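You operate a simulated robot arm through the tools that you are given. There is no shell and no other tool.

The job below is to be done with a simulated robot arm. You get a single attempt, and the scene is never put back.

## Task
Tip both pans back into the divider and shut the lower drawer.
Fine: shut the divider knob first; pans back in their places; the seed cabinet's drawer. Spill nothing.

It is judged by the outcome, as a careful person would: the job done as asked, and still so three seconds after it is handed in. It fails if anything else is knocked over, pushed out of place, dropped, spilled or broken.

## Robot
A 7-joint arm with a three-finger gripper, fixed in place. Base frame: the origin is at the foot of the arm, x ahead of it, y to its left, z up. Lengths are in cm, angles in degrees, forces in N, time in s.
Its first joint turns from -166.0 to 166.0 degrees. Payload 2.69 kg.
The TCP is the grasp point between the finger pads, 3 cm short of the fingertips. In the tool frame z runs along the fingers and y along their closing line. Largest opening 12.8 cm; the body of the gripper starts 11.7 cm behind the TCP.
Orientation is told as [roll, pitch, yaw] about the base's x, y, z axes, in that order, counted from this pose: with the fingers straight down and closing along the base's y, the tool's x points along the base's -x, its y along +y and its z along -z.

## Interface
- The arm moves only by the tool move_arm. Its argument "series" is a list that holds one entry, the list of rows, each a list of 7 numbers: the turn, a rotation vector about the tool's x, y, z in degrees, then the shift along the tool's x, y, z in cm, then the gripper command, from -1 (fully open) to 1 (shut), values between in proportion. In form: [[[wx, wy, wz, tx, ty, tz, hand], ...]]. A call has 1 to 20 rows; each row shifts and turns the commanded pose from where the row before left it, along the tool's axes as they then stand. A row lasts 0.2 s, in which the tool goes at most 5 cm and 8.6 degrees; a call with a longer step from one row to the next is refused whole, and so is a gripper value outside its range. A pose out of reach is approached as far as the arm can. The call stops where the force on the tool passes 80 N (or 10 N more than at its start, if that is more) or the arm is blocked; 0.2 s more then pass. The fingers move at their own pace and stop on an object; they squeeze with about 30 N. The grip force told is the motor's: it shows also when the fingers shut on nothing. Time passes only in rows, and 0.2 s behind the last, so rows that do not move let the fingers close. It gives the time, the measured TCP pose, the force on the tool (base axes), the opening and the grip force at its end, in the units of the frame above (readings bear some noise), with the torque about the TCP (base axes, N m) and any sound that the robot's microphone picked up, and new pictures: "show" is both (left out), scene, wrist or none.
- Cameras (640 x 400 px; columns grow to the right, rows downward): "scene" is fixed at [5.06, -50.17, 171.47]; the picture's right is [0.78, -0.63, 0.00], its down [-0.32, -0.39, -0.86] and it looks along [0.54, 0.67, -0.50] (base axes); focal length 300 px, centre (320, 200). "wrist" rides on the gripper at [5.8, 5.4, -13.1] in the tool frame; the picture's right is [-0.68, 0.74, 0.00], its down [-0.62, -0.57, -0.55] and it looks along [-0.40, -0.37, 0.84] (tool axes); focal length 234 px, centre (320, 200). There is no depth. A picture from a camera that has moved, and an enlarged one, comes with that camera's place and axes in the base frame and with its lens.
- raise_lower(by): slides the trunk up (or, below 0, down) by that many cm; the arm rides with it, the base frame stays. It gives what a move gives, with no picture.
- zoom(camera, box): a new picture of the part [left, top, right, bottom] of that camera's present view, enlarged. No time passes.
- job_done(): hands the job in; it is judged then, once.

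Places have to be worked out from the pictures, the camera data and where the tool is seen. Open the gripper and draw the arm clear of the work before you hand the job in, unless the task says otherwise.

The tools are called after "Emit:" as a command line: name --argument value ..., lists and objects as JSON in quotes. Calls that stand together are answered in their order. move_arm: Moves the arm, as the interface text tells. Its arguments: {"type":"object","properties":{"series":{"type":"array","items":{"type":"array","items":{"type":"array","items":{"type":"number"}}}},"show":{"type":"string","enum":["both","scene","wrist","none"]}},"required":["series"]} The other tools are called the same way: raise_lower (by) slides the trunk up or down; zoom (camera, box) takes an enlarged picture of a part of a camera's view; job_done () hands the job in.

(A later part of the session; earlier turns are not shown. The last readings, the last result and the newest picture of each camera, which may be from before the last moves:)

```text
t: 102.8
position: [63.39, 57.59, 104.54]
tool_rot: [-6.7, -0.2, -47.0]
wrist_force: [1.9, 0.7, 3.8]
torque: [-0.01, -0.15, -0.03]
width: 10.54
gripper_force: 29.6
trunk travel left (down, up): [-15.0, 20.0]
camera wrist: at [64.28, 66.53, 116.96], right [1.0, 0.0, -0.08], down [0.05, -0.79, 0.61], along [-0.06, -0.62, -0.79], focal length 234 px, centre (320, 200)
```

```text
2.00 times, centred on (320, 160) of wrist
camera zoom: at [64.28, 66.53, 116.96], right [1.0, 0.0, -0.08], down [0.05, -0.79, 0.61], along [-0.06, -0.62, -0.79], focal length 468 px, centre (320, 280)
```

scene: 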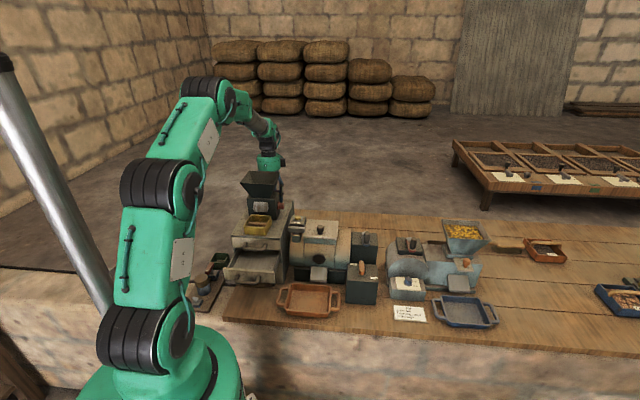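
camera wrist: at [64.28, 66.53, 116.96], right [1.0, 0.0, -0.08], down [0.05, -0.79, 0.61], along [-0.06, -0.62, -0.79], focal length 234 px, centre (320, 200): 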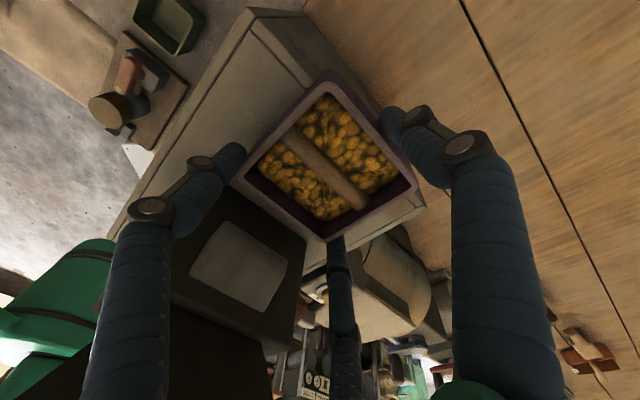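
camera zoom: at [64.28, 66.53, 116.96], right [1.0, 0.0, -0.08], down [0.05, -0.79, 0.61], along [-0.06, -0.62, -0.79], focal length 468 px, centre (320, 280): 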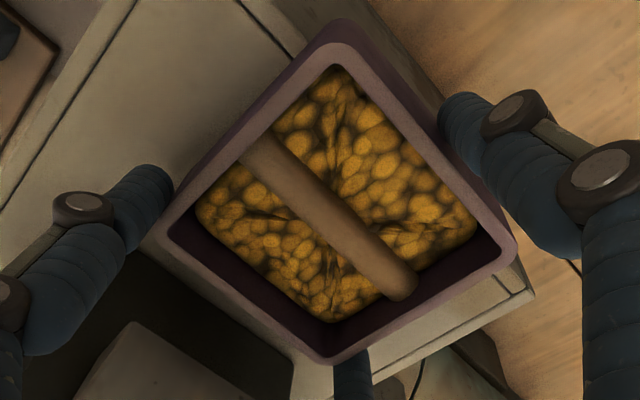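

Held at 10.54 cm with 30 N, same as the first pan. I'll lift 1 cm and check, then raise.

Emit:
move_arm --series '[[[0, 0, 0, 0, -0.058, -0.5, 0.2], [0, 0, 0, 0, -0.058, -0.5, 0.2], [0, 0, 0, 0, 0, 0, 0.2]]]' --show "both"

Emit:
zoom --camera "wrist" --box '[200, 60, 440, 260]'

Emit:
zoom --camera "scene" --box '[225, 140, 325, 220]'

```text
t: 103.6
position: [63.28, 57.66, 105.43]
tool_rot: [-6.9, -0.3, -47.0]
wrist_force: [0.1, 1.2, -2.9]
torque: [0.02, 0.02, -0.01]
width: 10.55
gripper_force: 30.1
trunk travel left (down, up): [-15.0, 20.0]
camera wrist: at [64.27, 66.57, 117.89], right [1.0, 0.0, -0.08], down [0.06, -0.79, 0.61], along [-0.06, -0.62, -0.78], focal length 234 px, centre (320, 200)
```

scene: 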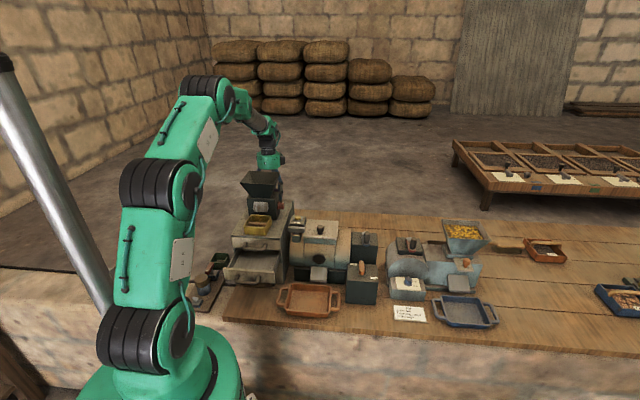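
wrist: 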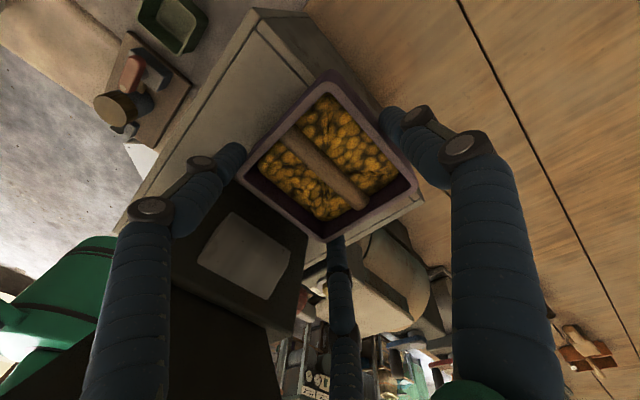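

```text
2.00 times, centred on (320, 160) of wrist
camera zoom: at [64.27, 66.57, 117.89], right [1.0, 0.0, -0.08], down [0.06, -0.79, 0.61], along [-0.06, -0.62, -0.78], focal length 468 px, centre (320, 280)
```

zoom: 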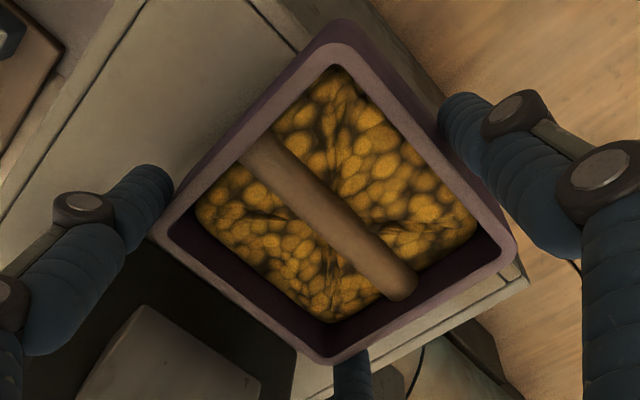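

```text
5.00 times, centred on (275, 180) of scene
camera zoom: at [5.06, -50.17, 171.47], right [0.78, -0.63, 0.0], down [-0.32, -0.39, -0.86], along [0.54, 0.67, -0.5], focal length 1498 px, centre (545, 300)
```

zoom: 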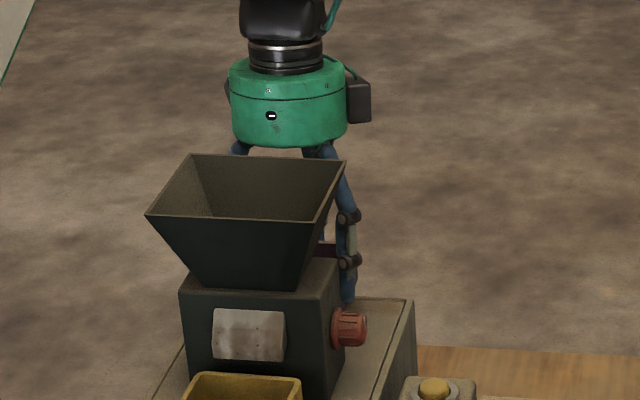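

The purple pan lifts securely. I'll raise it slowly to well above the rim.

Emit:
move_arm --series '[[[0, 0, 0, 0, -0.1, -1.5, 0.2], [0, 0, 0, 0, -0.183, -2.495, 0.2], [0, 0, 0, 0, -0.183, -2.495, 0.2], [0, 0, 0, 0, -0.183, -2.495, 0.2], [0, 0, 0, 0, -0.183, -2.495, 0.2], [0, 0, 0, 0, -0.183, -2.495, 0.2], [0, 0, 0, 0, -0.183, -2.495, 0.2], [0, 0, 0, 0, -0.183, -2.495, 0.2], [0, 0, 0, 0, -0.183, -2.495, 0.2], [0, 0, 0, 0, -0.1, -1.5, 0.2]]]' --show "scene"

Emit:
zoom --camera "scene" --box '[205, 100, 325, 220]'

```text
t: 105.8
position: [64.1, 58.5, 128.41]
tool_rot: [-6.9, -0.1, -47.0]
wrist_force: [-0.1, -0.3, -3.0]
torque: [0.02, 0.0, 0.03]
width: 10.54
gripper_force: 29.6
trunk travel left (down, up): [-15.0, 20.0]
```

scene: 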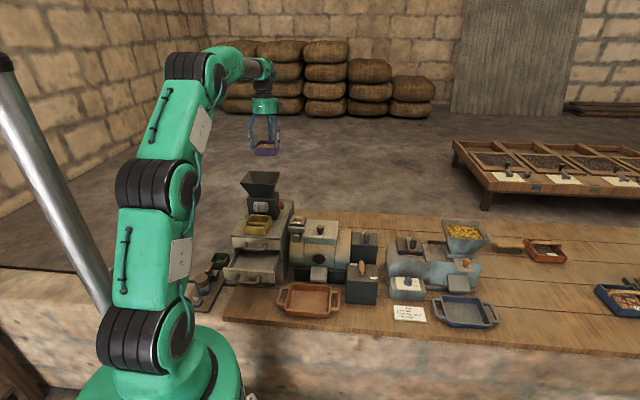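

```text
3.33 times, centred on (265, 160) of scene
camera zoom: at [5.06, -50.17, 171.47], right [0.78, -0.63, 0.0], down [-0.32, -0.39, -0.86], along [0.54, 0.67, -0.5], focal length 999 px, centre (503, 333)
```

zoom: 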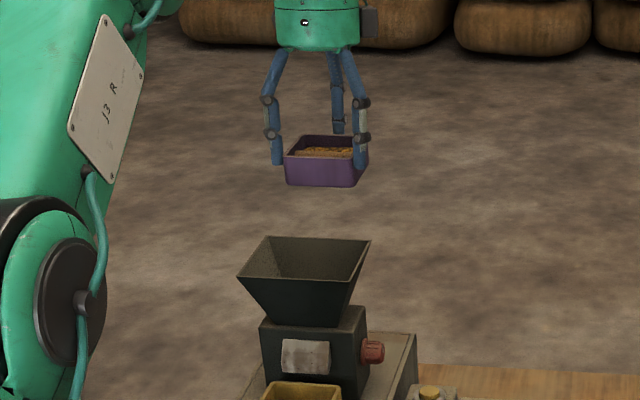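

The pan is high and level. I'll carry it over the hopper.

Emit:
move_arm --series '[[[0, 0, 0, 0.07, -1.0, 0.117, 0.2], [0, 0, 0, 0.141, -1.952, 0.229, 0.2], [0, 0, 0, 0.141, -1.952, 0.229, 0.2], [0, 0, 0, 0.141, -1.952, 0.229, 0.2], [0, 0, 0, 0.141, -1.952, 0.229, 0.2], [0, 0, 0, 0.141, -1.952, 0.229, 0.2], [0, 0, 0, 0.141, -1.952, 0.229, 0.2], [0, 0, 0, 0.07, -0.95, 0.112, 0.2]]]' --show "both"

Emit:
zoom --camera "scene" --box '[205, 100, 325, 220]'

Emit:
zoom --camera "wrist" --box '[200, 60, 440, 260]'

```text
t: 107.6
position: [53.25, 49.74, 128.55]
tool_rot: [-6.9, -0.2, -47.0]
wrist_force: [0.4, 0.8, -1.6]
torque: [-0.02, -0.05, -0.02]
width: 10.53
gripper_force: 30.0
trunk travel left (down, up): [-15.0, 20.0]
camera wrist: at [54.21, 58.73, 140.94], right [1.0, 0.0, -0.08], down [0.06, -0.79, 0.61], along [-0.06, -0.62, -0.78], focal length 234 px, centre (320, 200)
```

scene: 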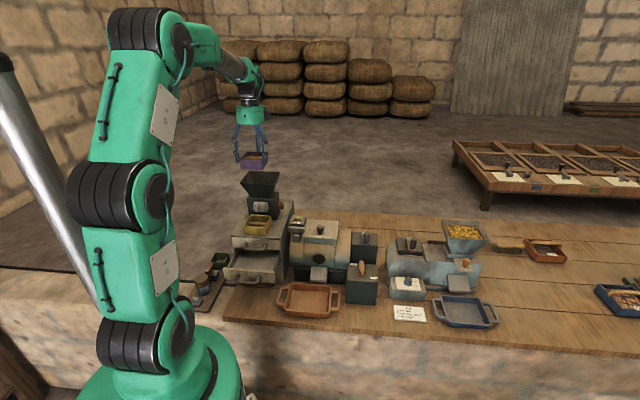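
wrist: 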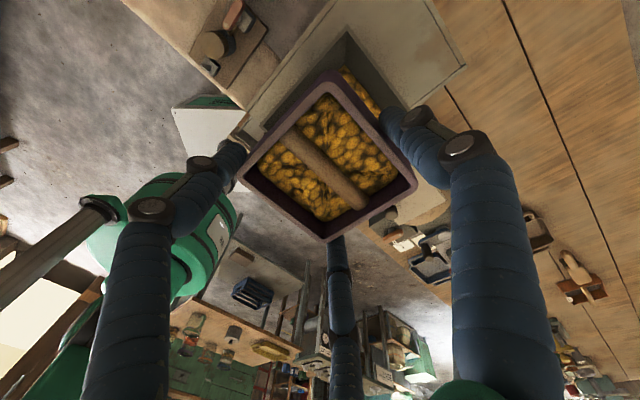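

```text
3.33 times, centred on (265, 160) of scene
camera zoom: at [5.06, -50.17, 171.47], right [0.78, -0.63, 0.0], down [-0.32, -0.39, -0.86], along [0.54, 0.67, -0.5], focal length 999 px, centre (503, 333)
```

zoom: 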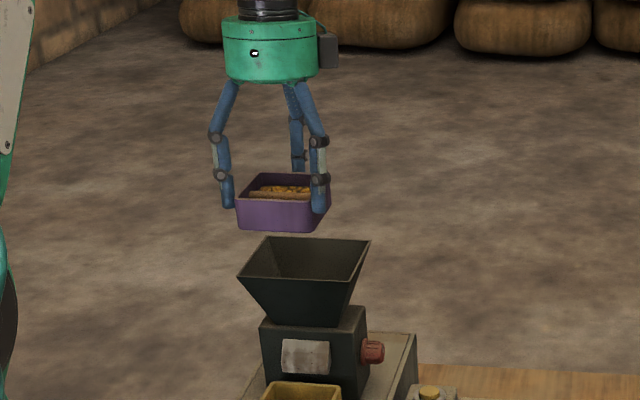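

```text
2.00 times, centred on (320, 160) of wrist
camera zoom: at [54.21, 58.73, 140.94], right [1.0, 0.0, -0.08], down [0.06, -0.79, 0.61], along [-0.06, -0.62, -0.78], focal length 468 px, centre (320, 280)
```

zoom: 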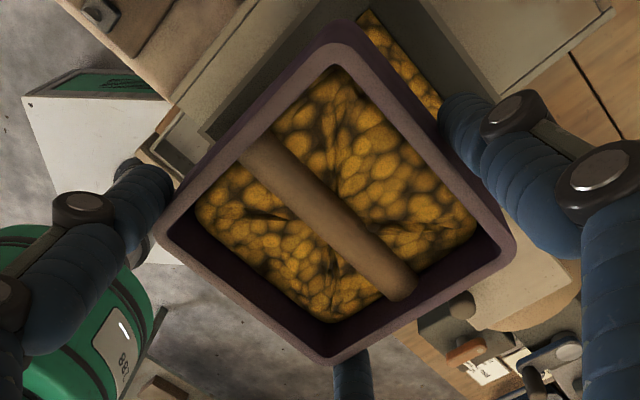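

Same relative position as for the first pan. I'll lower 2 cm and tilt slowly about the depth axis up to 70° as before.

Emit:
move_arm --series '[[[0, 0, 0, 0, 0.117, 0.993, 0.2], [0, 0, 0, 0, 0.117, 0.993, 0.2], [0.175, 4.962, -0.584, 0, 0, 0, 0.2], [0.175, 4.962, -0.584, 0, 0, 0, 0.2], [0.175, 4.962, -0.584, 0, 0, 0, 0.2], [0.175, 4.962, -0.584, 0, 0, 0, 0.2], [0.175, 4.962, -0.584, 0, 0, 0, 0.2], [0.175, 4.962, -0.584, 0, 0, 0, 0.2], [0.175, 4.962, -0.584, 0, 0, 0, 0.2], [0.175, 4.962, -0.584, 0, 0, 0, 0.2]]]' --show "both"

Emit:
zoom --camera "scene" --box '[215, 110, 335, 220]'

```text
t: 109.8
position: [53.25, 49.68, 126.34]
tool_rot: [-8.4, 39.9, -47.7]
wrist_force: [-0.4, 0.3, -2.3]
torque: [-0.07, -0.03, -0.01]
width: 10.52
gripper_force: 30.1
trunk travel left (down, up): [-15.0, 20.0]
camera wrist: at [60.81, 52.16, 139.71], right [0.84, 0.16, -0.52], down [0.23, -0.97, 0.09], along [-0.49, -0.19, -0.85], focal length 234 px, centre (320, 200)
```

scene: 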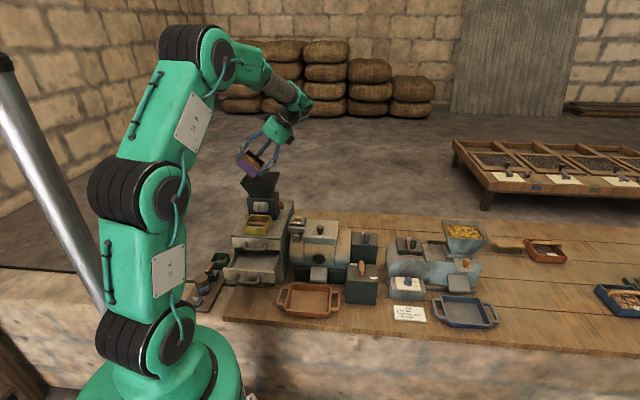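
wrist: 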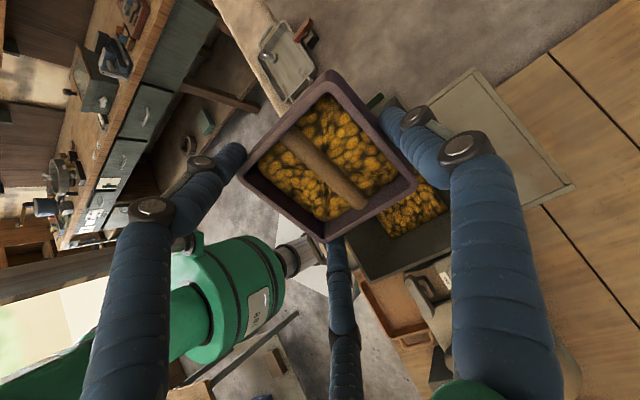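

```text
3.64 times, centred on (275, 165) of scene
camera zoom: at [5.06, -50.17, 171.47], right [0.78, -0.63, 0.0], down [-0.32, -0.39, -0.86], along [0.54, 0.67, -0.5], focal length 1089 px, centre (484, 327)
```

zoom: 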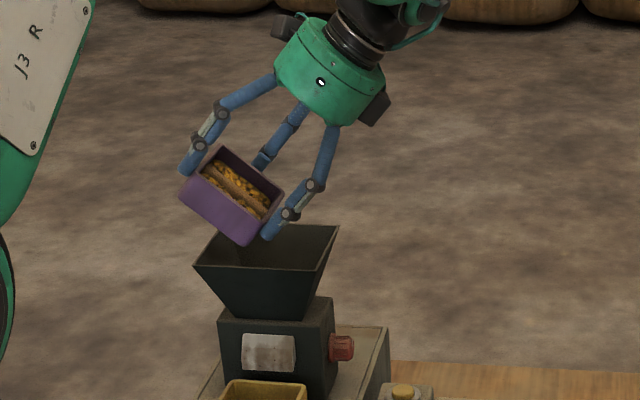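

Looks the same as the first pour. I'll continue to 70°.

Emit:
move_arm --series '[[[0.175, 4.962, -0.584, -0.096, -0.013, -0.136, 0.2], [0.175, 4.962, -0.584, -0.096, -0.013, -0.136, 0.2], [0.175, 4.962, -0.584, -0.096, -0.013, -0.136, 0.2], [0.175, 4.962, -0.584, -0.096, -0.013, -0.136, 0.2], [0.175, 4.962, -0.584, -0.096, -0.013, -0.136, 0.2], [0.175, 4.962, -0.584, -0.096, -0.013, -0.136, 0.2]]]' --show "both"

Emit:
zoom --camera "scene" --box '[215, 110, 335, 220]'

Emit:
zoom --camera "wrist" --box '[200, 60, 520, 320]'

```text
t: 111.2
position: [54.05, 49.04, 126.49]
tool_rot: [-12.2, 69.6, -50.9]
wrist_force: [0.2, 0.5, -1.9]
torque: [-0.03, -0.03, -0.03]
width: 10.53
gripper_force: 30.2
trunk travel left (down, up): [-15.0, 20.0]
camera wrist: at [65.82, 47.13, 136.22], right [0.61, 0.39, -0.69], down [0.18, -0.92, -0.35], along [-0.77, 0.09, -0.64], focal length 234 px, centre (320, 200)
```

scene: 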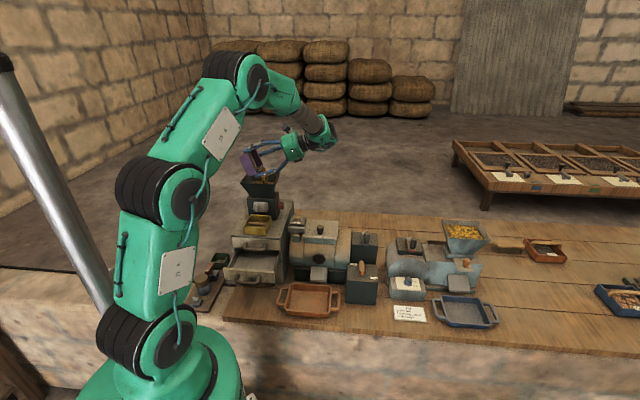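
wrist: 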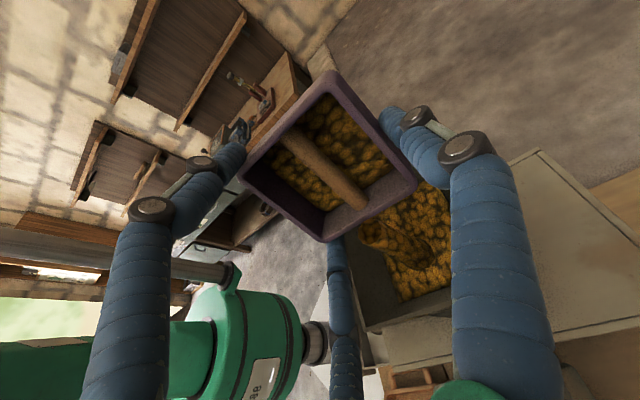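

```text
3.64 times, centred on (275, 165) of scene
camera zoom: at [5.06, -50.17, 171.47], right [0.78, -0.63, 0.0], down [-0.32, -0.39, -0.86], along [0.54, 0.67, -0.5], focal length 1089 px, centre (484, 327)
```

zoom: 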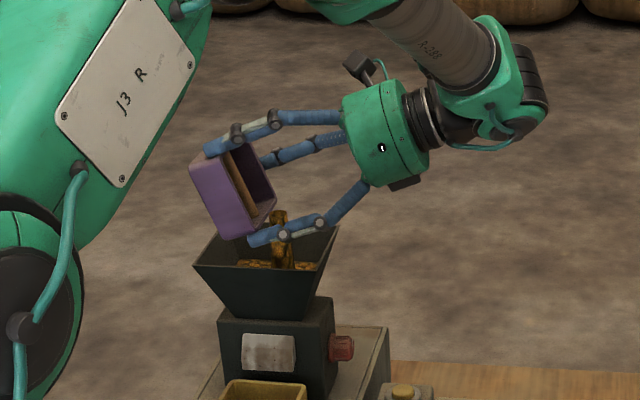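

```text
1.54 times, centred on (360, 190) of wrist
camera zoom: at [65.82, 47.13, 136.22], right [0.61, 0.39, -0.69], down [0.18, -0.92, -0.35], along [-0.77, 0.09, -0.64], focal length 360 px, centre (258, 215)
```

zoom: 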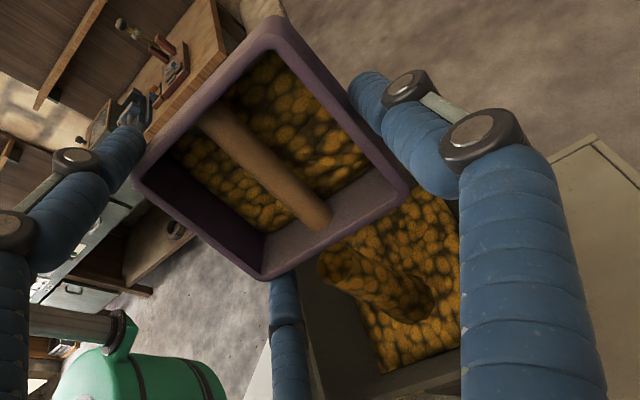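

Pouring cleanly into the hopper. I'll hold a moment, then tilt on to 90° and a bit beyond to empty it.

Emit:
move_arm --series '[[[0, 0, 0, 0, 0, 0, 0.2], [0, 0, 0, 0, 0, 0, 0.2], [0, 0, 0, 0, 0, 0, 0.2], [0.14, 3.97, -0.467, -0.021, -0.013, -0.117, 0.2], [0.14, 3.97, -0.467, -0.021, -0.013, -0.117, 0.2], [0.14, 3.97, -0.467, -0.021, -0.013, -0.117, 0.2], [0.14, 3.97, -0.467, -0.021, -0.013, -0.117, 0.2], [0.14, 3.97, -0.467, -0.021, -0.013, -0.117, 0.2], [0, 0, 0, 0, 0, 0, 0.2], [0, 0, 0, 0, 0, 0, 0.2]]]' --show "both"

Emit:
zoom --camera "scene" --box '[215, 110, 335, 220]'

Emit:
zoom --camera "wrist" --box '[200, 60, 520, 320]'

```text
t: 113.4
position: [54.5, 48.66, 126.54]
tool_rot: [-89.4, 87.9, -127.8]
wrist_force: [0.4, -1.0, -2.5]
torque: [-0.07, -0.06, -0.02]
width: 10.53
gripper_force: 30.1
trunk travel left (down, up): [-15.0, 20.0]
camera wrist: at [68.17, 44.83, 132.33], right [0.44, 0.56, -0.7], down [0.07, -0.8, -0.59], along [-0.89, 0.22, -0.39], focal length 234 px, centre (320, 200)
```

scene: 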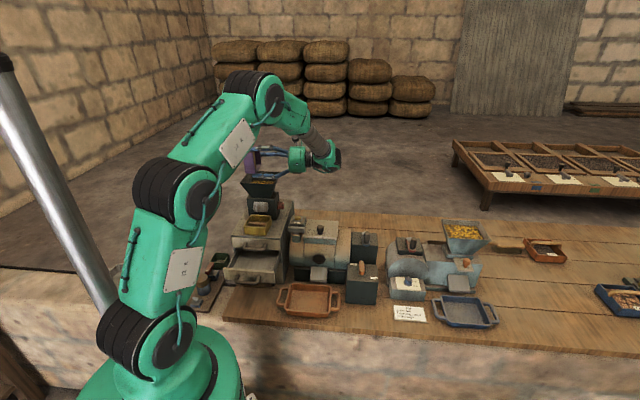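
wrist: 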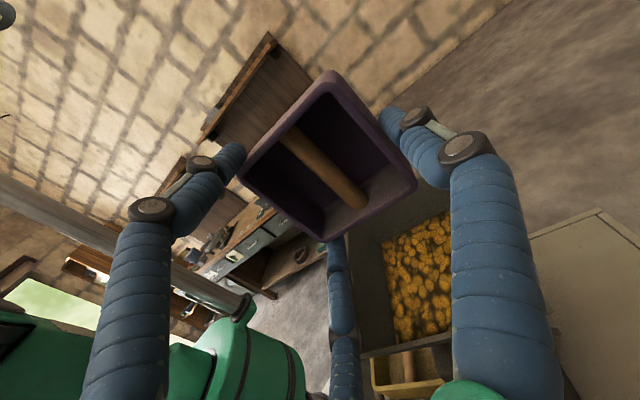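

```text
3.64 times, centred on (275, 165) of scene
camera zoom: at [5.06, -50.17, 171.47], right [0.78, -0.63, 0.0], down [-0.32, -0.39, -0.86], along [0.54, 0.67, -0.5], focal length 1089 px, centre (484, 327)
```

zoom: 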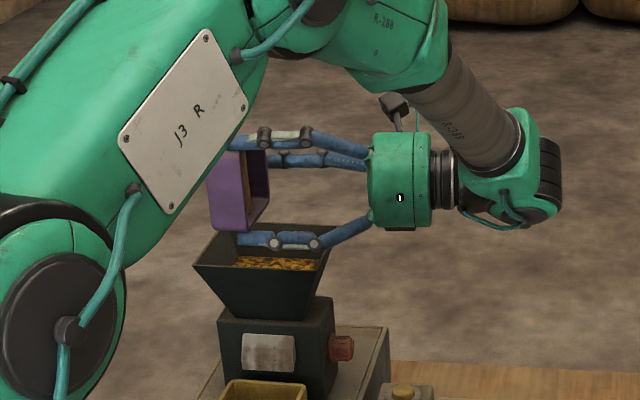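

```text
1.54 times, centred on (360, 190) of wrist
camera zoom: at [68.17, 44.83, 132.33], right [0.44, 0.56, -0.7], down [0.07, -0.8, -0.59], along [-0.89, 0.22, -0.39], focal length 360 px, centre (258, 215)
```

zoom: 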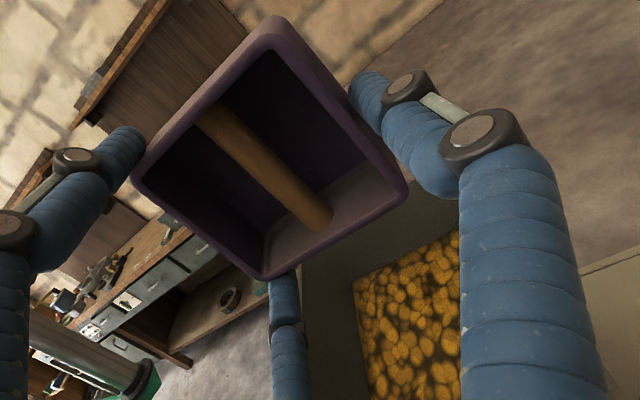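

The purple pan looks empty. I'll raise 1 cm for clearance and tip a few degrees further to be sure, then look.

Emit:
move_arm --series '[[[0, 0, 0, 0.5, -0.017, 0, 0.2], [0, 0, 0, 0.5, -0.017, 0, 0.2], [0.105, 2.98, -0.35, 0, 0, 0, 0.2], [0.105, 2.98, -0.35, 0, 0, 0, 0.2], [0, 0, 0, 0, 0, 0, 0.2], [0, 0, 0, 0, 0, 0, 0.2]]]' --show "both"

Emit:
zoom --camera "wrist" --box '[200, 60, 520, 400]'

Emit:
zoom --camera "scene" --box '[215, 110, 335, 220]'

```text
t: 114.8
position: [54.43, 48.7, 127.6]
tool_rot: [-167.2, 83.8, 154.6]
wrist_force: [-0.4, 0.2, -2.1]
torque: [-0.06, -0.06, -0.03]
width: 10.51
gripper_force: 29.7
trunk travel left (down, up): [-15.0, 20.0]
camera wrist: at [68.51, 44.46, 132.02], right [0.39, 0.61, -0.69], down [0.02, -0.75, -0.66], along [-0.92, 0.24, -0.31], focal length 234 px, centre (320, 200)
```

scene: 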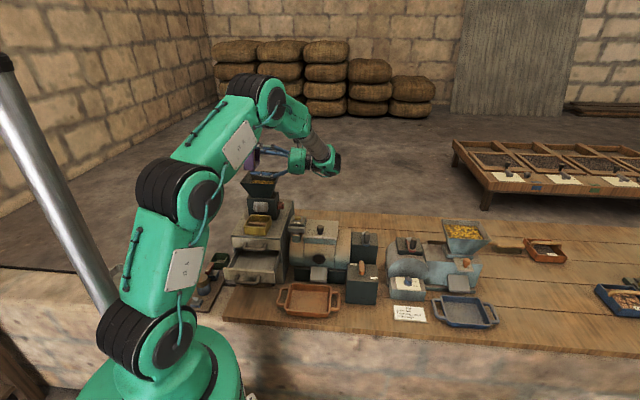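
wrist: 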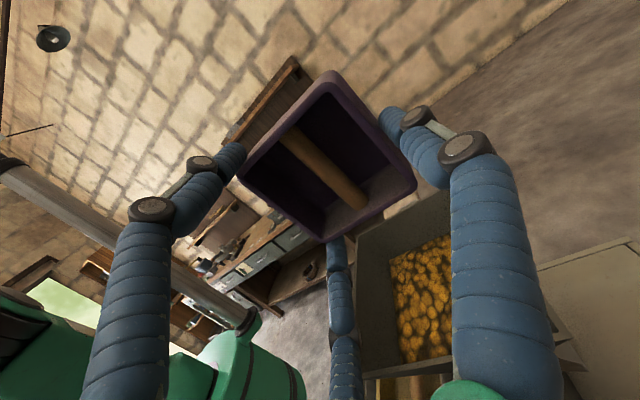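

```text
1.18 times, centred on (360, 230) of wrist
camera zoom: at [68.51, 44.46, 132.02], right [0.39, 0.61, -0.69], down [0.02, -0.75, -0.66], along [-0.92, 0.24, -0.31], focal length 276 px, centre (273, 165)
```

zoom: 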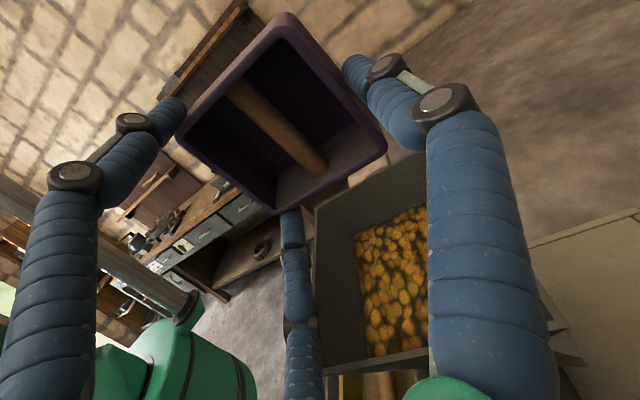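

```text
3.64 times, centred on (275, 165) of scene
camera zoom: at [5.06, -50.17, 171.47], right [0.78, -0.63, 0.0], down [-0.32, -0.39, -0.86], along [0.54, 0.67, -0.5], focal length 1089 px, centre (484, 327)
```

zoom: 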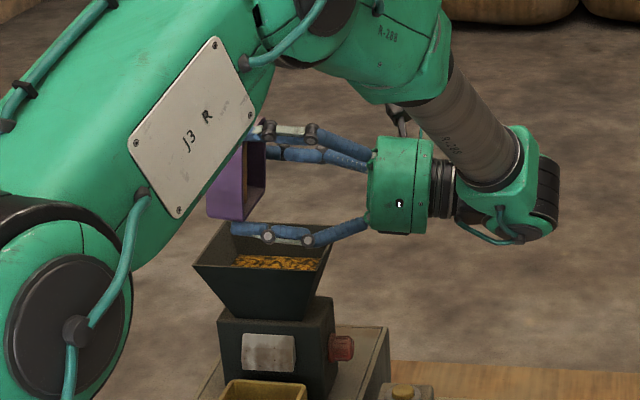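

Both pans' seeds are in the hopper and the gate holds. I'll tilt the purple pan back level over the hopper and carry it back over its side.

Emit:
move_arm --series '[[[-0.28, -7.94, 0.934, 0, 0, 0, 0.2], [-0.28, -7.94, 0.934, 0, 0, 0, 0.2], [-0.28, -7.94, 0.934, 0, 0, 0, 0.2], [-0.28, -7.94, 0.934, 0, 0, 0, 0.2], [-0.28, -7.94, 0.934, 0, 0, 0, 0.2], [-0.28, -7.94, 0.934, 0, 0, 0, 0.2], [-0.28, -7.94, 0.934, 0, 0, 0, 0.2], [-0.28, -7.94, 0.934, 0, 0, 0, 0.2], [-0.28, -7.94, 0.934, 0, 0, 0, 0.2], [-0.28, -7.94, 0.934, 0, 0, 0, 0.2], [-0.28, -7.94, 0.934, 0, 0, 0, 0.2], [-0.28, -7.94, 0.934, 0, 0, 0, 0.2], [0, 0, 0, 0.069, 1.955, -0.23, 0.2], [0, 0, 0, 0.069, 1.955, -0.23, 0.2], [0, 0, 0, 0.069, 1.955, -0.23, 0.2], [0, 0, 0, 0.069, 1.955, -0.23, 0.2], [0, 0, 0, 0.069, 1.955, -0.23, 0.2], [0, 0, 0, 0.069, 1.955, -0.23, 0.2], [0, 0, 0, 0.069, 1.955, -0.23, 0.2]]]' --show "both"

Emit:
zoom --camera "wrist" --box '[200, 60, 440, 260]'

Emit:
zoom --camera "scene" --box '[205, 100, 325, 220]'

```text
t: 118.8
position: [64.31, 58.45, 127.52]
tool_rot: [-6.7, -0.3, -47.0]
wrist_force: [-0.1, 0.6, -1.9]
torque: [0.0, -0.01, 0.0]
width: 10.49
gripper_force: 29.8
trunk travel left (down, up): [-15.0, 20.0]
camera wrist: at [65.23, 67.42, 139.99], right [1.0, 0.0, -0.08], down [0.05, -0.79, 0.61], along [-0.06, -0.62, -0.78], focal length 234 px, centre (320, 200)
```

scene: 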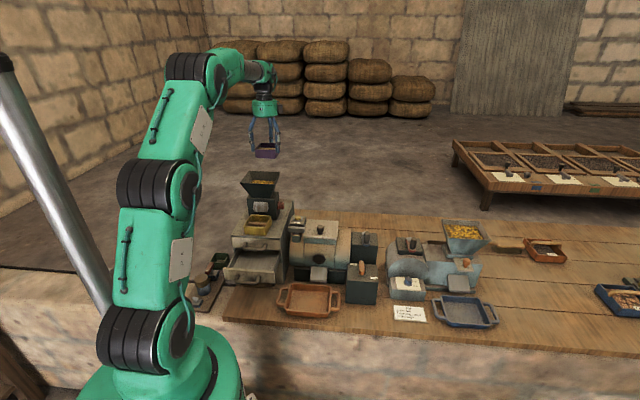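
wrist: 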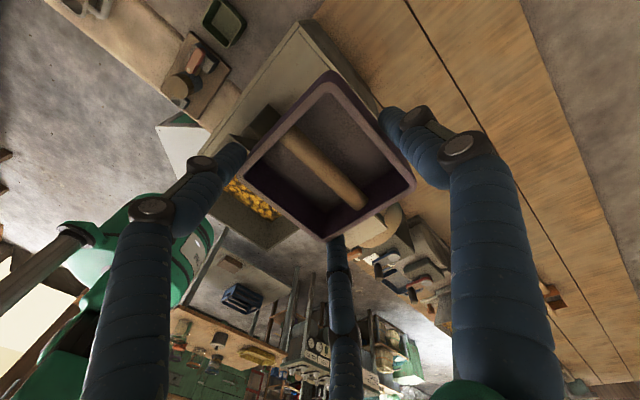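

```text
2.00 times, centred on (320, 160) of wrist
camera zoom: at [65.23, 67.42, 139.99], right [1.0, 0.0, -0.08], down [0.05, -0.79, 0.61], along [-0.06, -0.62, -0.78], focal length 468 px, centre (320, 280)
```

zoom: 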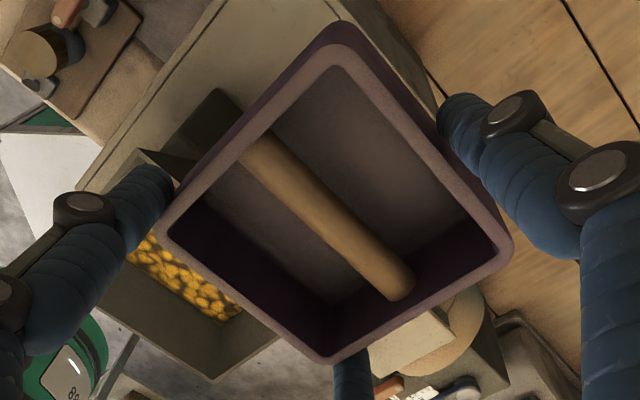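

```text
3.33 times, centred on (265, 160) of scene
camera zoom: at [5.06, -50.17, 171.47], right [0.78, -0.63, 0.0], down [-0.32, -0.39, -0.86], along [0.54, 0.67, -0.5], focal length 999 px, centre (503, 333)
```

zoom: 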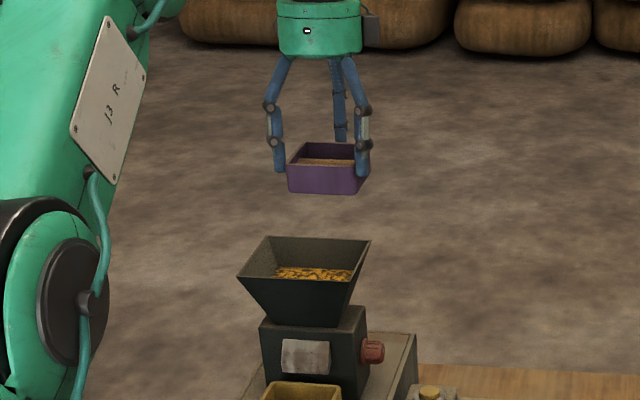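

The purple pan is empty and level. I'll lower it to the spot it was picked up from, slowing down near the cabinet.

Emit:
move_arm --series '[[[0, 0, 0, 0, 0.176, 2.546, 0.2], [0, 0, 0, 0, 0.176, 2.546, 0.2], [0, 0, 0, 0, 0.176, 2.546, 0.2], [0, 0, 0, 0, 0.176, 2.546, 0.2], [0, 0, 0, 0, 0.176, 2.546, 0.2], [0, 0, 0, 0, 0.176, 2.546, 0.2], [0, 0, 0, 0, 0.176, 2.546, 0.2], [0, 0, 0, 0, 0.176, 2.546, 0.2], [0, 0, 0, 0, 0.117, 0.993, 0.2]]]' --show "none"

Emit:
move_arm --series '[[[0, 0, 0, 0, 0.06, 0.5, 0.2], [0, 0, 0, 0, 0.06, 0.5, 0.2]]]' --show "both"

Emit:
zoom --camera "wrist" --box '[200, 60, 440, 260]'

```text
t: 120.8
position: [63.67, 57.76, 106.15]
tool_rot: [-6.7, -0.3, -47.1]
wrist_force: [-0.2, -0.3, -1.3]
torque: [-0.01, 0.04, -0.03]
width: 10.52
gripper_force: 30.1
trunk travel left (down, up): [-15.0, 20.0]
```

```text
t: 121.4
position: [63.71, 57.71, 105.0]
tool_rot: [-6.7, -0.4, -47.0]
wrist_force: [0.1, -0.5, -1.7]
torque: [0.0, 0.0, 0.04]
width: 10.49
gripper_force: 29.8
trunk travel left (down, up): [-15.0, 20.0]
camera wrist: at [64.57, 66.64, 117.57], right [1.0, 0.0, -0.08], down [0.05, -0.79, 0.61], along [-0.06, -0.62, -0.79], focal length 234 px, centre (320, 200)
```

scene: 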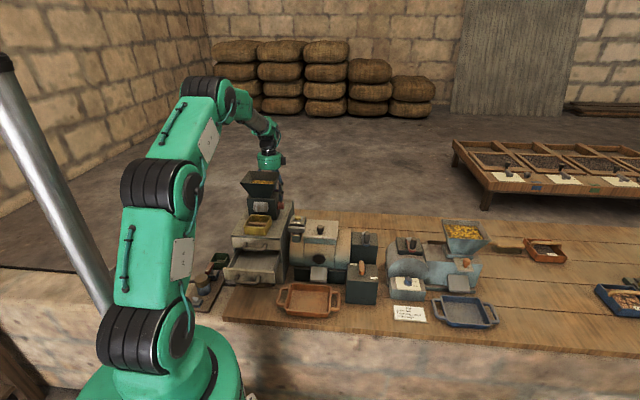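
wrist: 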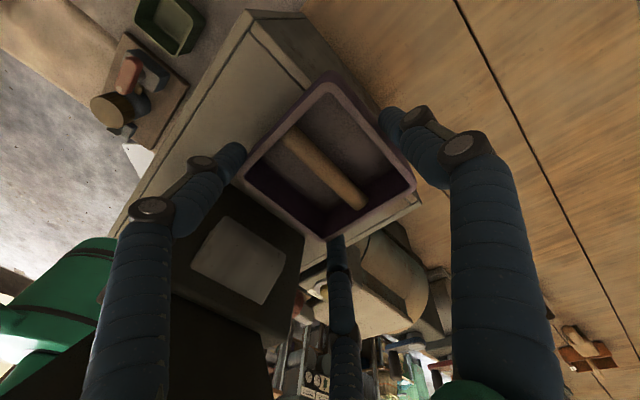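

```text
2.00 times, centred on (320, 160) of wrist
camera zoom: at [64.57, 66.64, 117.57], right [1.0, 0.0, -0.08], down [0.05, -0.79, 0.61], along [-0.06, -0.62, -0.79], focal length 468 px, centre (320, 280)
```

zoom: 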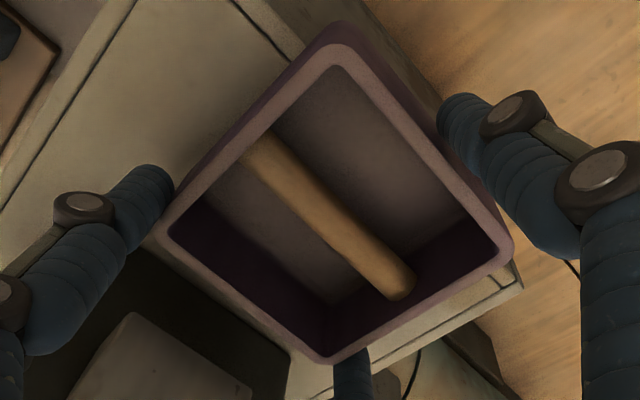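

About half a centimetre remains. I'll ease down until touchdown.

Emit:
move_arm --series '[[[0, 0, 0, 0, 0.03, 0.3, 0.2], [0, 0, 0, 0, 0.02, 0.2, 0.2]]]' --show "none"

```text
t: 122.0
position: [63.68, 57.67, 104.56]
tool_rot: [-6.7, -0.3, -47.0]
wrist_force: [-0.1, 0.3, -1.9]
torque: [0.02, 0.02, -0.02]
width: 10.5
gripper_force: 29.8
trunk travel left (down, up): [-15.0, 20.0]
```

Emit:
move_arm --series '[[[0, 0, 0, 0, 0.02, 0.15, 0.2], [0, 0, 0, 0, 0, 0, 0.2]]]' --show "none"

```text
t: 122.6
position: [63.65, 57.64, 104.6]
tool_rot: [-6.6, -0.3, -47.0]
wrist_force: [-2.4, -1.7, 9.3]
torque: [0.3, -0.01, 0.02]
width: 10.5
gripper_force: 30.4
trunk travel left (down, up): [-15.0, 20.0]
```

Touchdown (9 N). I'll release the purple pan and check that it sits.

Emit:
move_arm --series '[[[0, 0, 0, 0, 0, 0, -0.6], [0, 0, 0, 0, 0, 0, -0.7], [0, 0, 0, 0, 0, 0, -0.82], [0, 0, 0, 0, 0, 0, -0.82]]]' --show "both"

Emit:
zoom --camera "wrist" --box '[200, 60, 440, 260]'

Emit:
zoom --camera "scene" --box '[225, 140, 325, 220]'

```text
t: 123.6
position: [63.59, 57.71, 104.46]
tool_rot: [-6.7, -0.3, -47.0]
wrist_force: [-1.1, 0.8, 0.5]
torque: [-0.02, 0.01, 0.0]
width: 11.66
gripper_force: 0.1
trunk travel left (down, up): [-15.0, 20.0]
camera wrist: at [64.58, 66.61, 116.93], right [1.0, 0.0, -0.08], down [0.05, -0.79, 0.61], along [-0.06, -0.62, -0.79], focal length 234 px, centre (320, 200)
```

scene: 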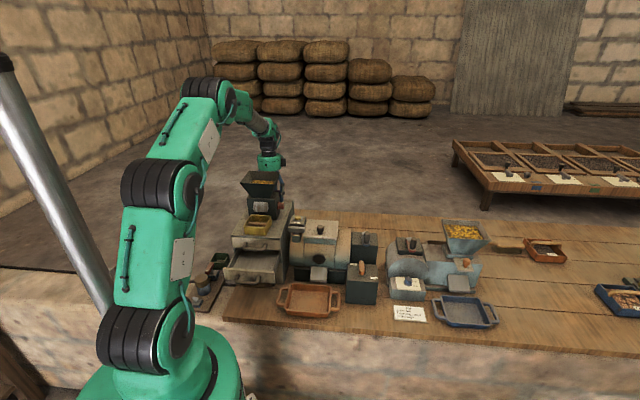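
wrist: 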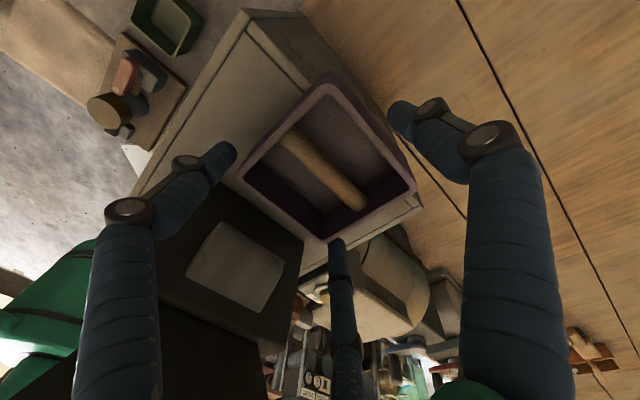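

```text
2.00 times, centred on (320, 160) of wrist
camera zoom: at [64.58, 66.61, 116.93], right [1.0, 0.0, -0.08], down [0.05, -0.79, 0.61], along [-0.06, -0.62, -0.79], focal length 468 px, centre (320, 280)
```

zoom: 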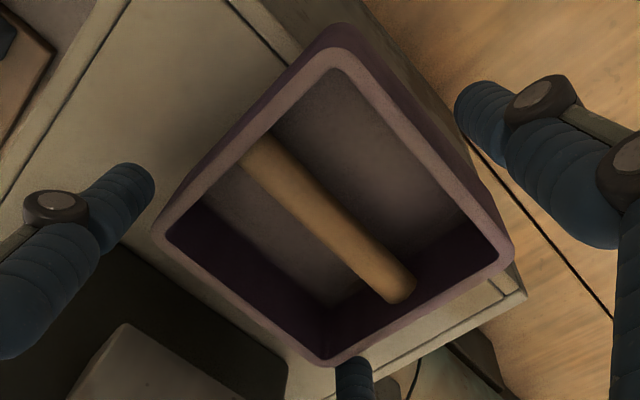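

```text
5.00 times, centred on (275, 180) of scene
camera zoom: at [5.06, -50.17, 171.47], right [0.78, -0.63, 0.0], down [-0.32, -0.39, -0.86], along [0.54, 0.67, -0.5], focal length 1498 px, centre (545, 300)
```

zoom: 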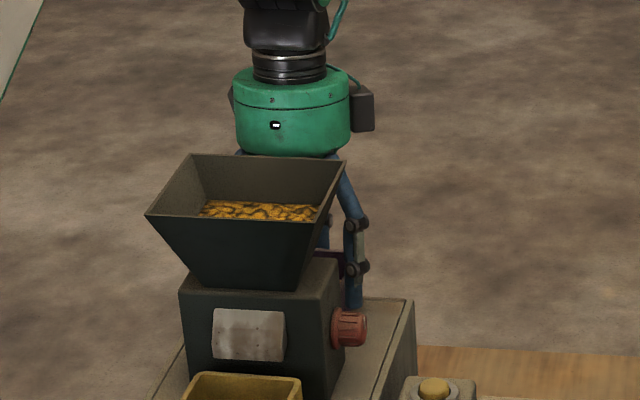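

The purple pan sits flat about 2.2 cm outside its place. I'll raise off it, go behind it with closed fingers, and push it gently back toward the divider.

Emit:
move_arm --series '[[[0, 0, 0, 0, 0, -2, -0.85], [0, 0, 0, 0, 0, -3.5, -0.85], [0, 0, 0, 0, 0, -3.5, -0.8], [-6.7, 0, 0, 0, 0, 0, -0.8], [0, 0, 0, 0.11, 3.2, 0, 0.0], [0, 0, 0, 0.11, 3.2, 0, 0.75], [0, 0, 0, 0, 0, 0, 0.75], [0, 0, 0, 0, 0, 1.5, 0.75]]]' --show "both"

Emit:
zoom --camera "wrist" --box '[200, 20, 440, 220]'

```text
t: 125.4
position: [68.82, 63.01, 112.0]
tool_rot: [0.1, -0.3, -47.0]
wrist_force: [-0.1, -0.8, 0.3]
torque: [0.04, -0.01, 0.01]
width: 1.6
gripper_force: 0.0
trunk travel left (down, up): [-15.0, 20.0]
camera wrist: at [68.66, 70.9, 125.25], right [1.0, 0.01, 0.0], down [0.0, -0.83, 0.55], along [0.01, -0.55, -0.83], focal length 234 px, centre (320, 200)
```

scene: 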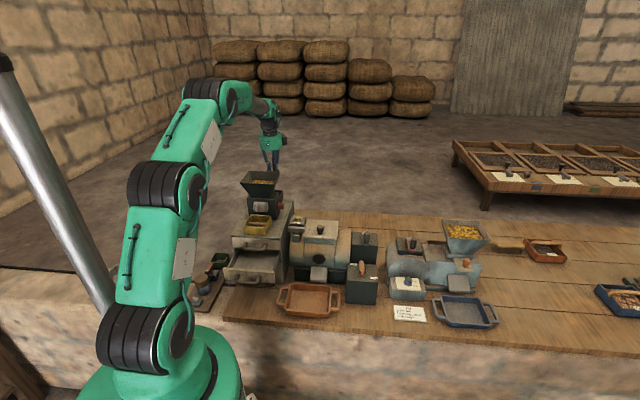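
wrist: 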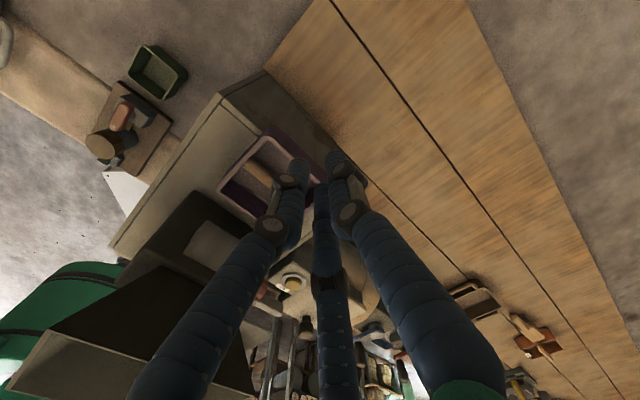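

```text
2.00 times, centred on (320, 120) of wrist
camera zoom: at [68.66, 70.9, 125.25], right [1.0, 0.01, 0.0], down [0.0, -0.83, 0.55], along [0.01, -0.55, -0.83], focal length 468 px, centre (320, 360)
```

zoom: 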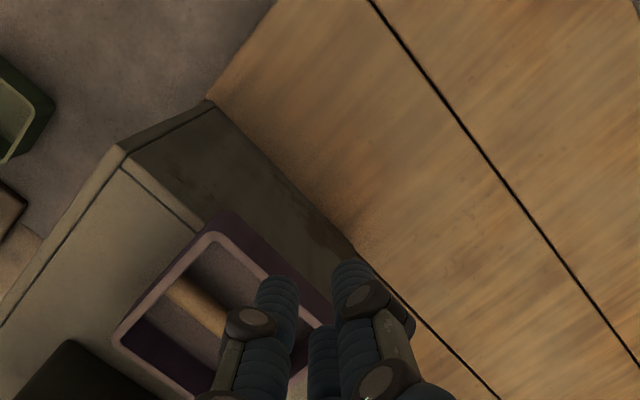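

The closed hand is behind the pan with about 1 cm gap. I'll descend to z≈105 and look.

Emit:
move_arm --series '[[[0, 0, 0, 0, 0, 3.5, 0.75], [0, 0, 0, 0, 0, 3.5, 0.75]]]' --show "wrist"

Emit:
zoom --camera "wrist" --box '[200, 60, 440, 260]'

```text
t: 126.0
position: [68.83, 63.02, 104.72]
tool_rot: [0.0, -0.3, -47.0]
wrist_force: [0.2, 0.0, -0.9]
torque: [0.0, -0.01, 0.0]
width: 1.6
gripper_force: 0.0
trunk travel left (down, up): [-15.0, 20.0]
camera wrist: at [68.76, 70.96, 118.01], right [1.0, 0.01, 0.0], down [0.0, -0.83, 0.55], along [0.01, -0.55, -0.83], focal length 234 px, centre (320, 200)
```

wrist: 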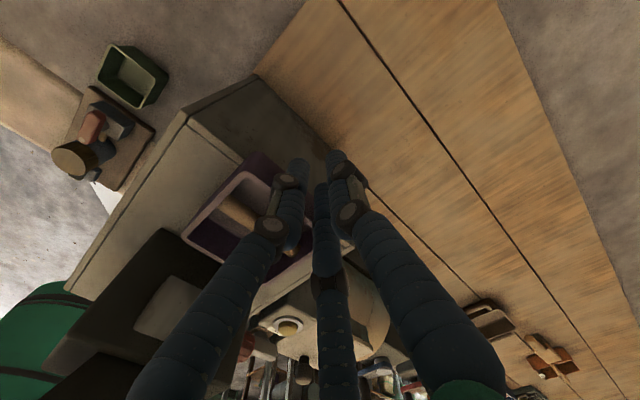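

```text
2.00 times, centred on (320, 160) of wrist
camera zoom: at [68.76, 70.96, 118.01], right [1.0, 0.01, 0.0], down [0.0, -0.83, 0.55], along [0.01, -0.55, -0.83], focal length 468 px, centre (320, 280)
```

zoom: 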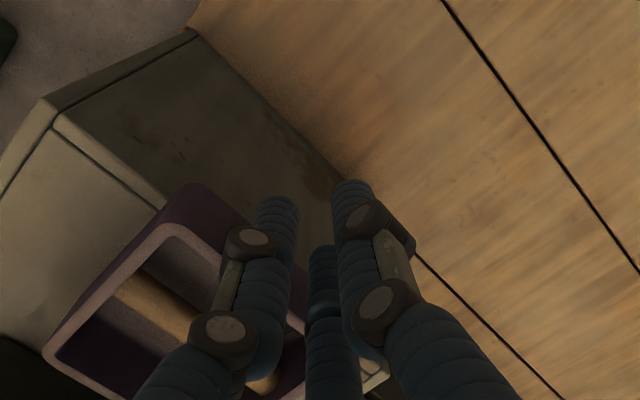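

Now I push gently toward the divider, about 2.9 cm first.

Emit:
move_arm --series '[[[0, 0, 0, -0.025, -0.725, 0, 0.75], [0, 0, 0, -0.025, -0.725, 0, 0.75], [0, 0, 0, -0.025, -0.725, 0, 0.75], [0, 0, 0, -0.025, -0.725, 0, 0.75]]]' --show "both"

Emit:
zoom --camera "wrist" --box '[200, 60, 440, 260]'

Emit:
zoom --camera "scene" --box '[220, 160, 316, 220]'

```text
t: 127.0
position: [66.96, 60.84, 104.8]
tool_rot: [-0.1, -0.3, -47.0]
wrist_force: [-0.8, 0.6, 0.2]
torque: [-0.04, 0.01, 0.02]
width: 1.61
gripper_force: 0.0
trunk travel left (down, up): [-15.0, 20.0]
camera wrist: at [66.73, 68.81, 118.05], right [1.0, 0.01, 0.0], down [0.0, -0.83, 0.55], along [0.01, -0.55, -0.83], focal length 234 px, centre (320, 200)
```

scene: 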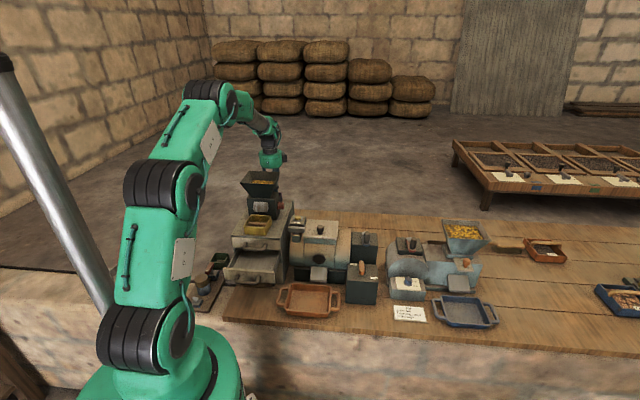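
wrist: 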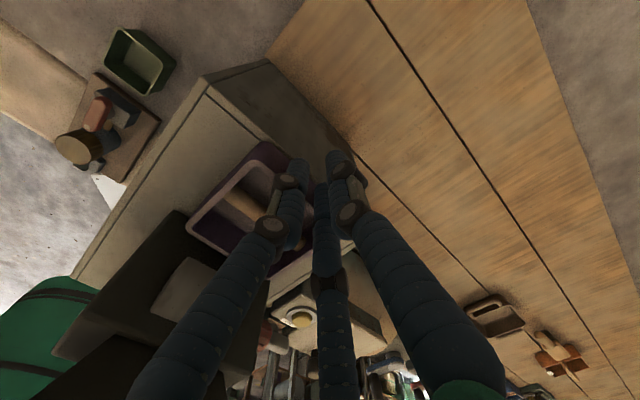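

```text
2.00 times, centred on (320, 160) of wrist
camera zoom: at [66.73, 68.81, 118.05], right [1.0, 0.01, 0.0], down [0.0, -0.83, 0.55], along [0.01, -0.55, -0.83], focal length 468 px, centre (320, 280)
```

zoom: 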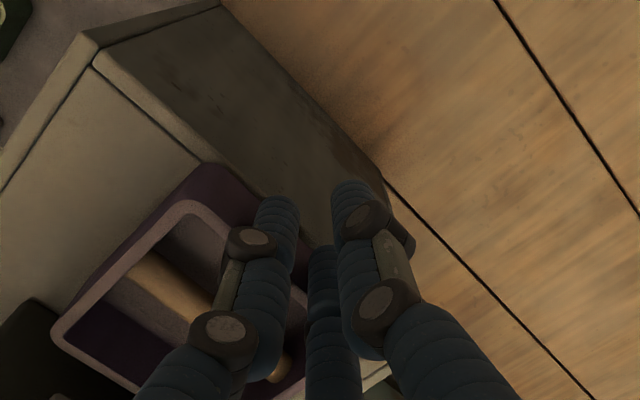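

```text
6.67 times, centred on (268, 190) of scene
camera zoom: at [5.06, -50.17, 171.47], right [0.78, -0.63, 0.0], down [-0.32, -0.39, -0.86], along [0.54, 0.67, -0.5], focal length 1997 px, centre (667, 267)
```

zoom: 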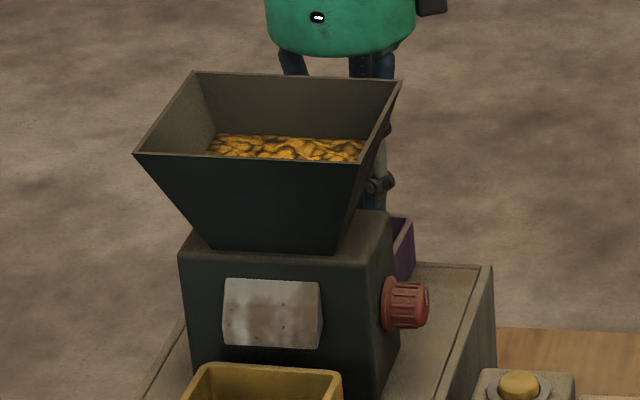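

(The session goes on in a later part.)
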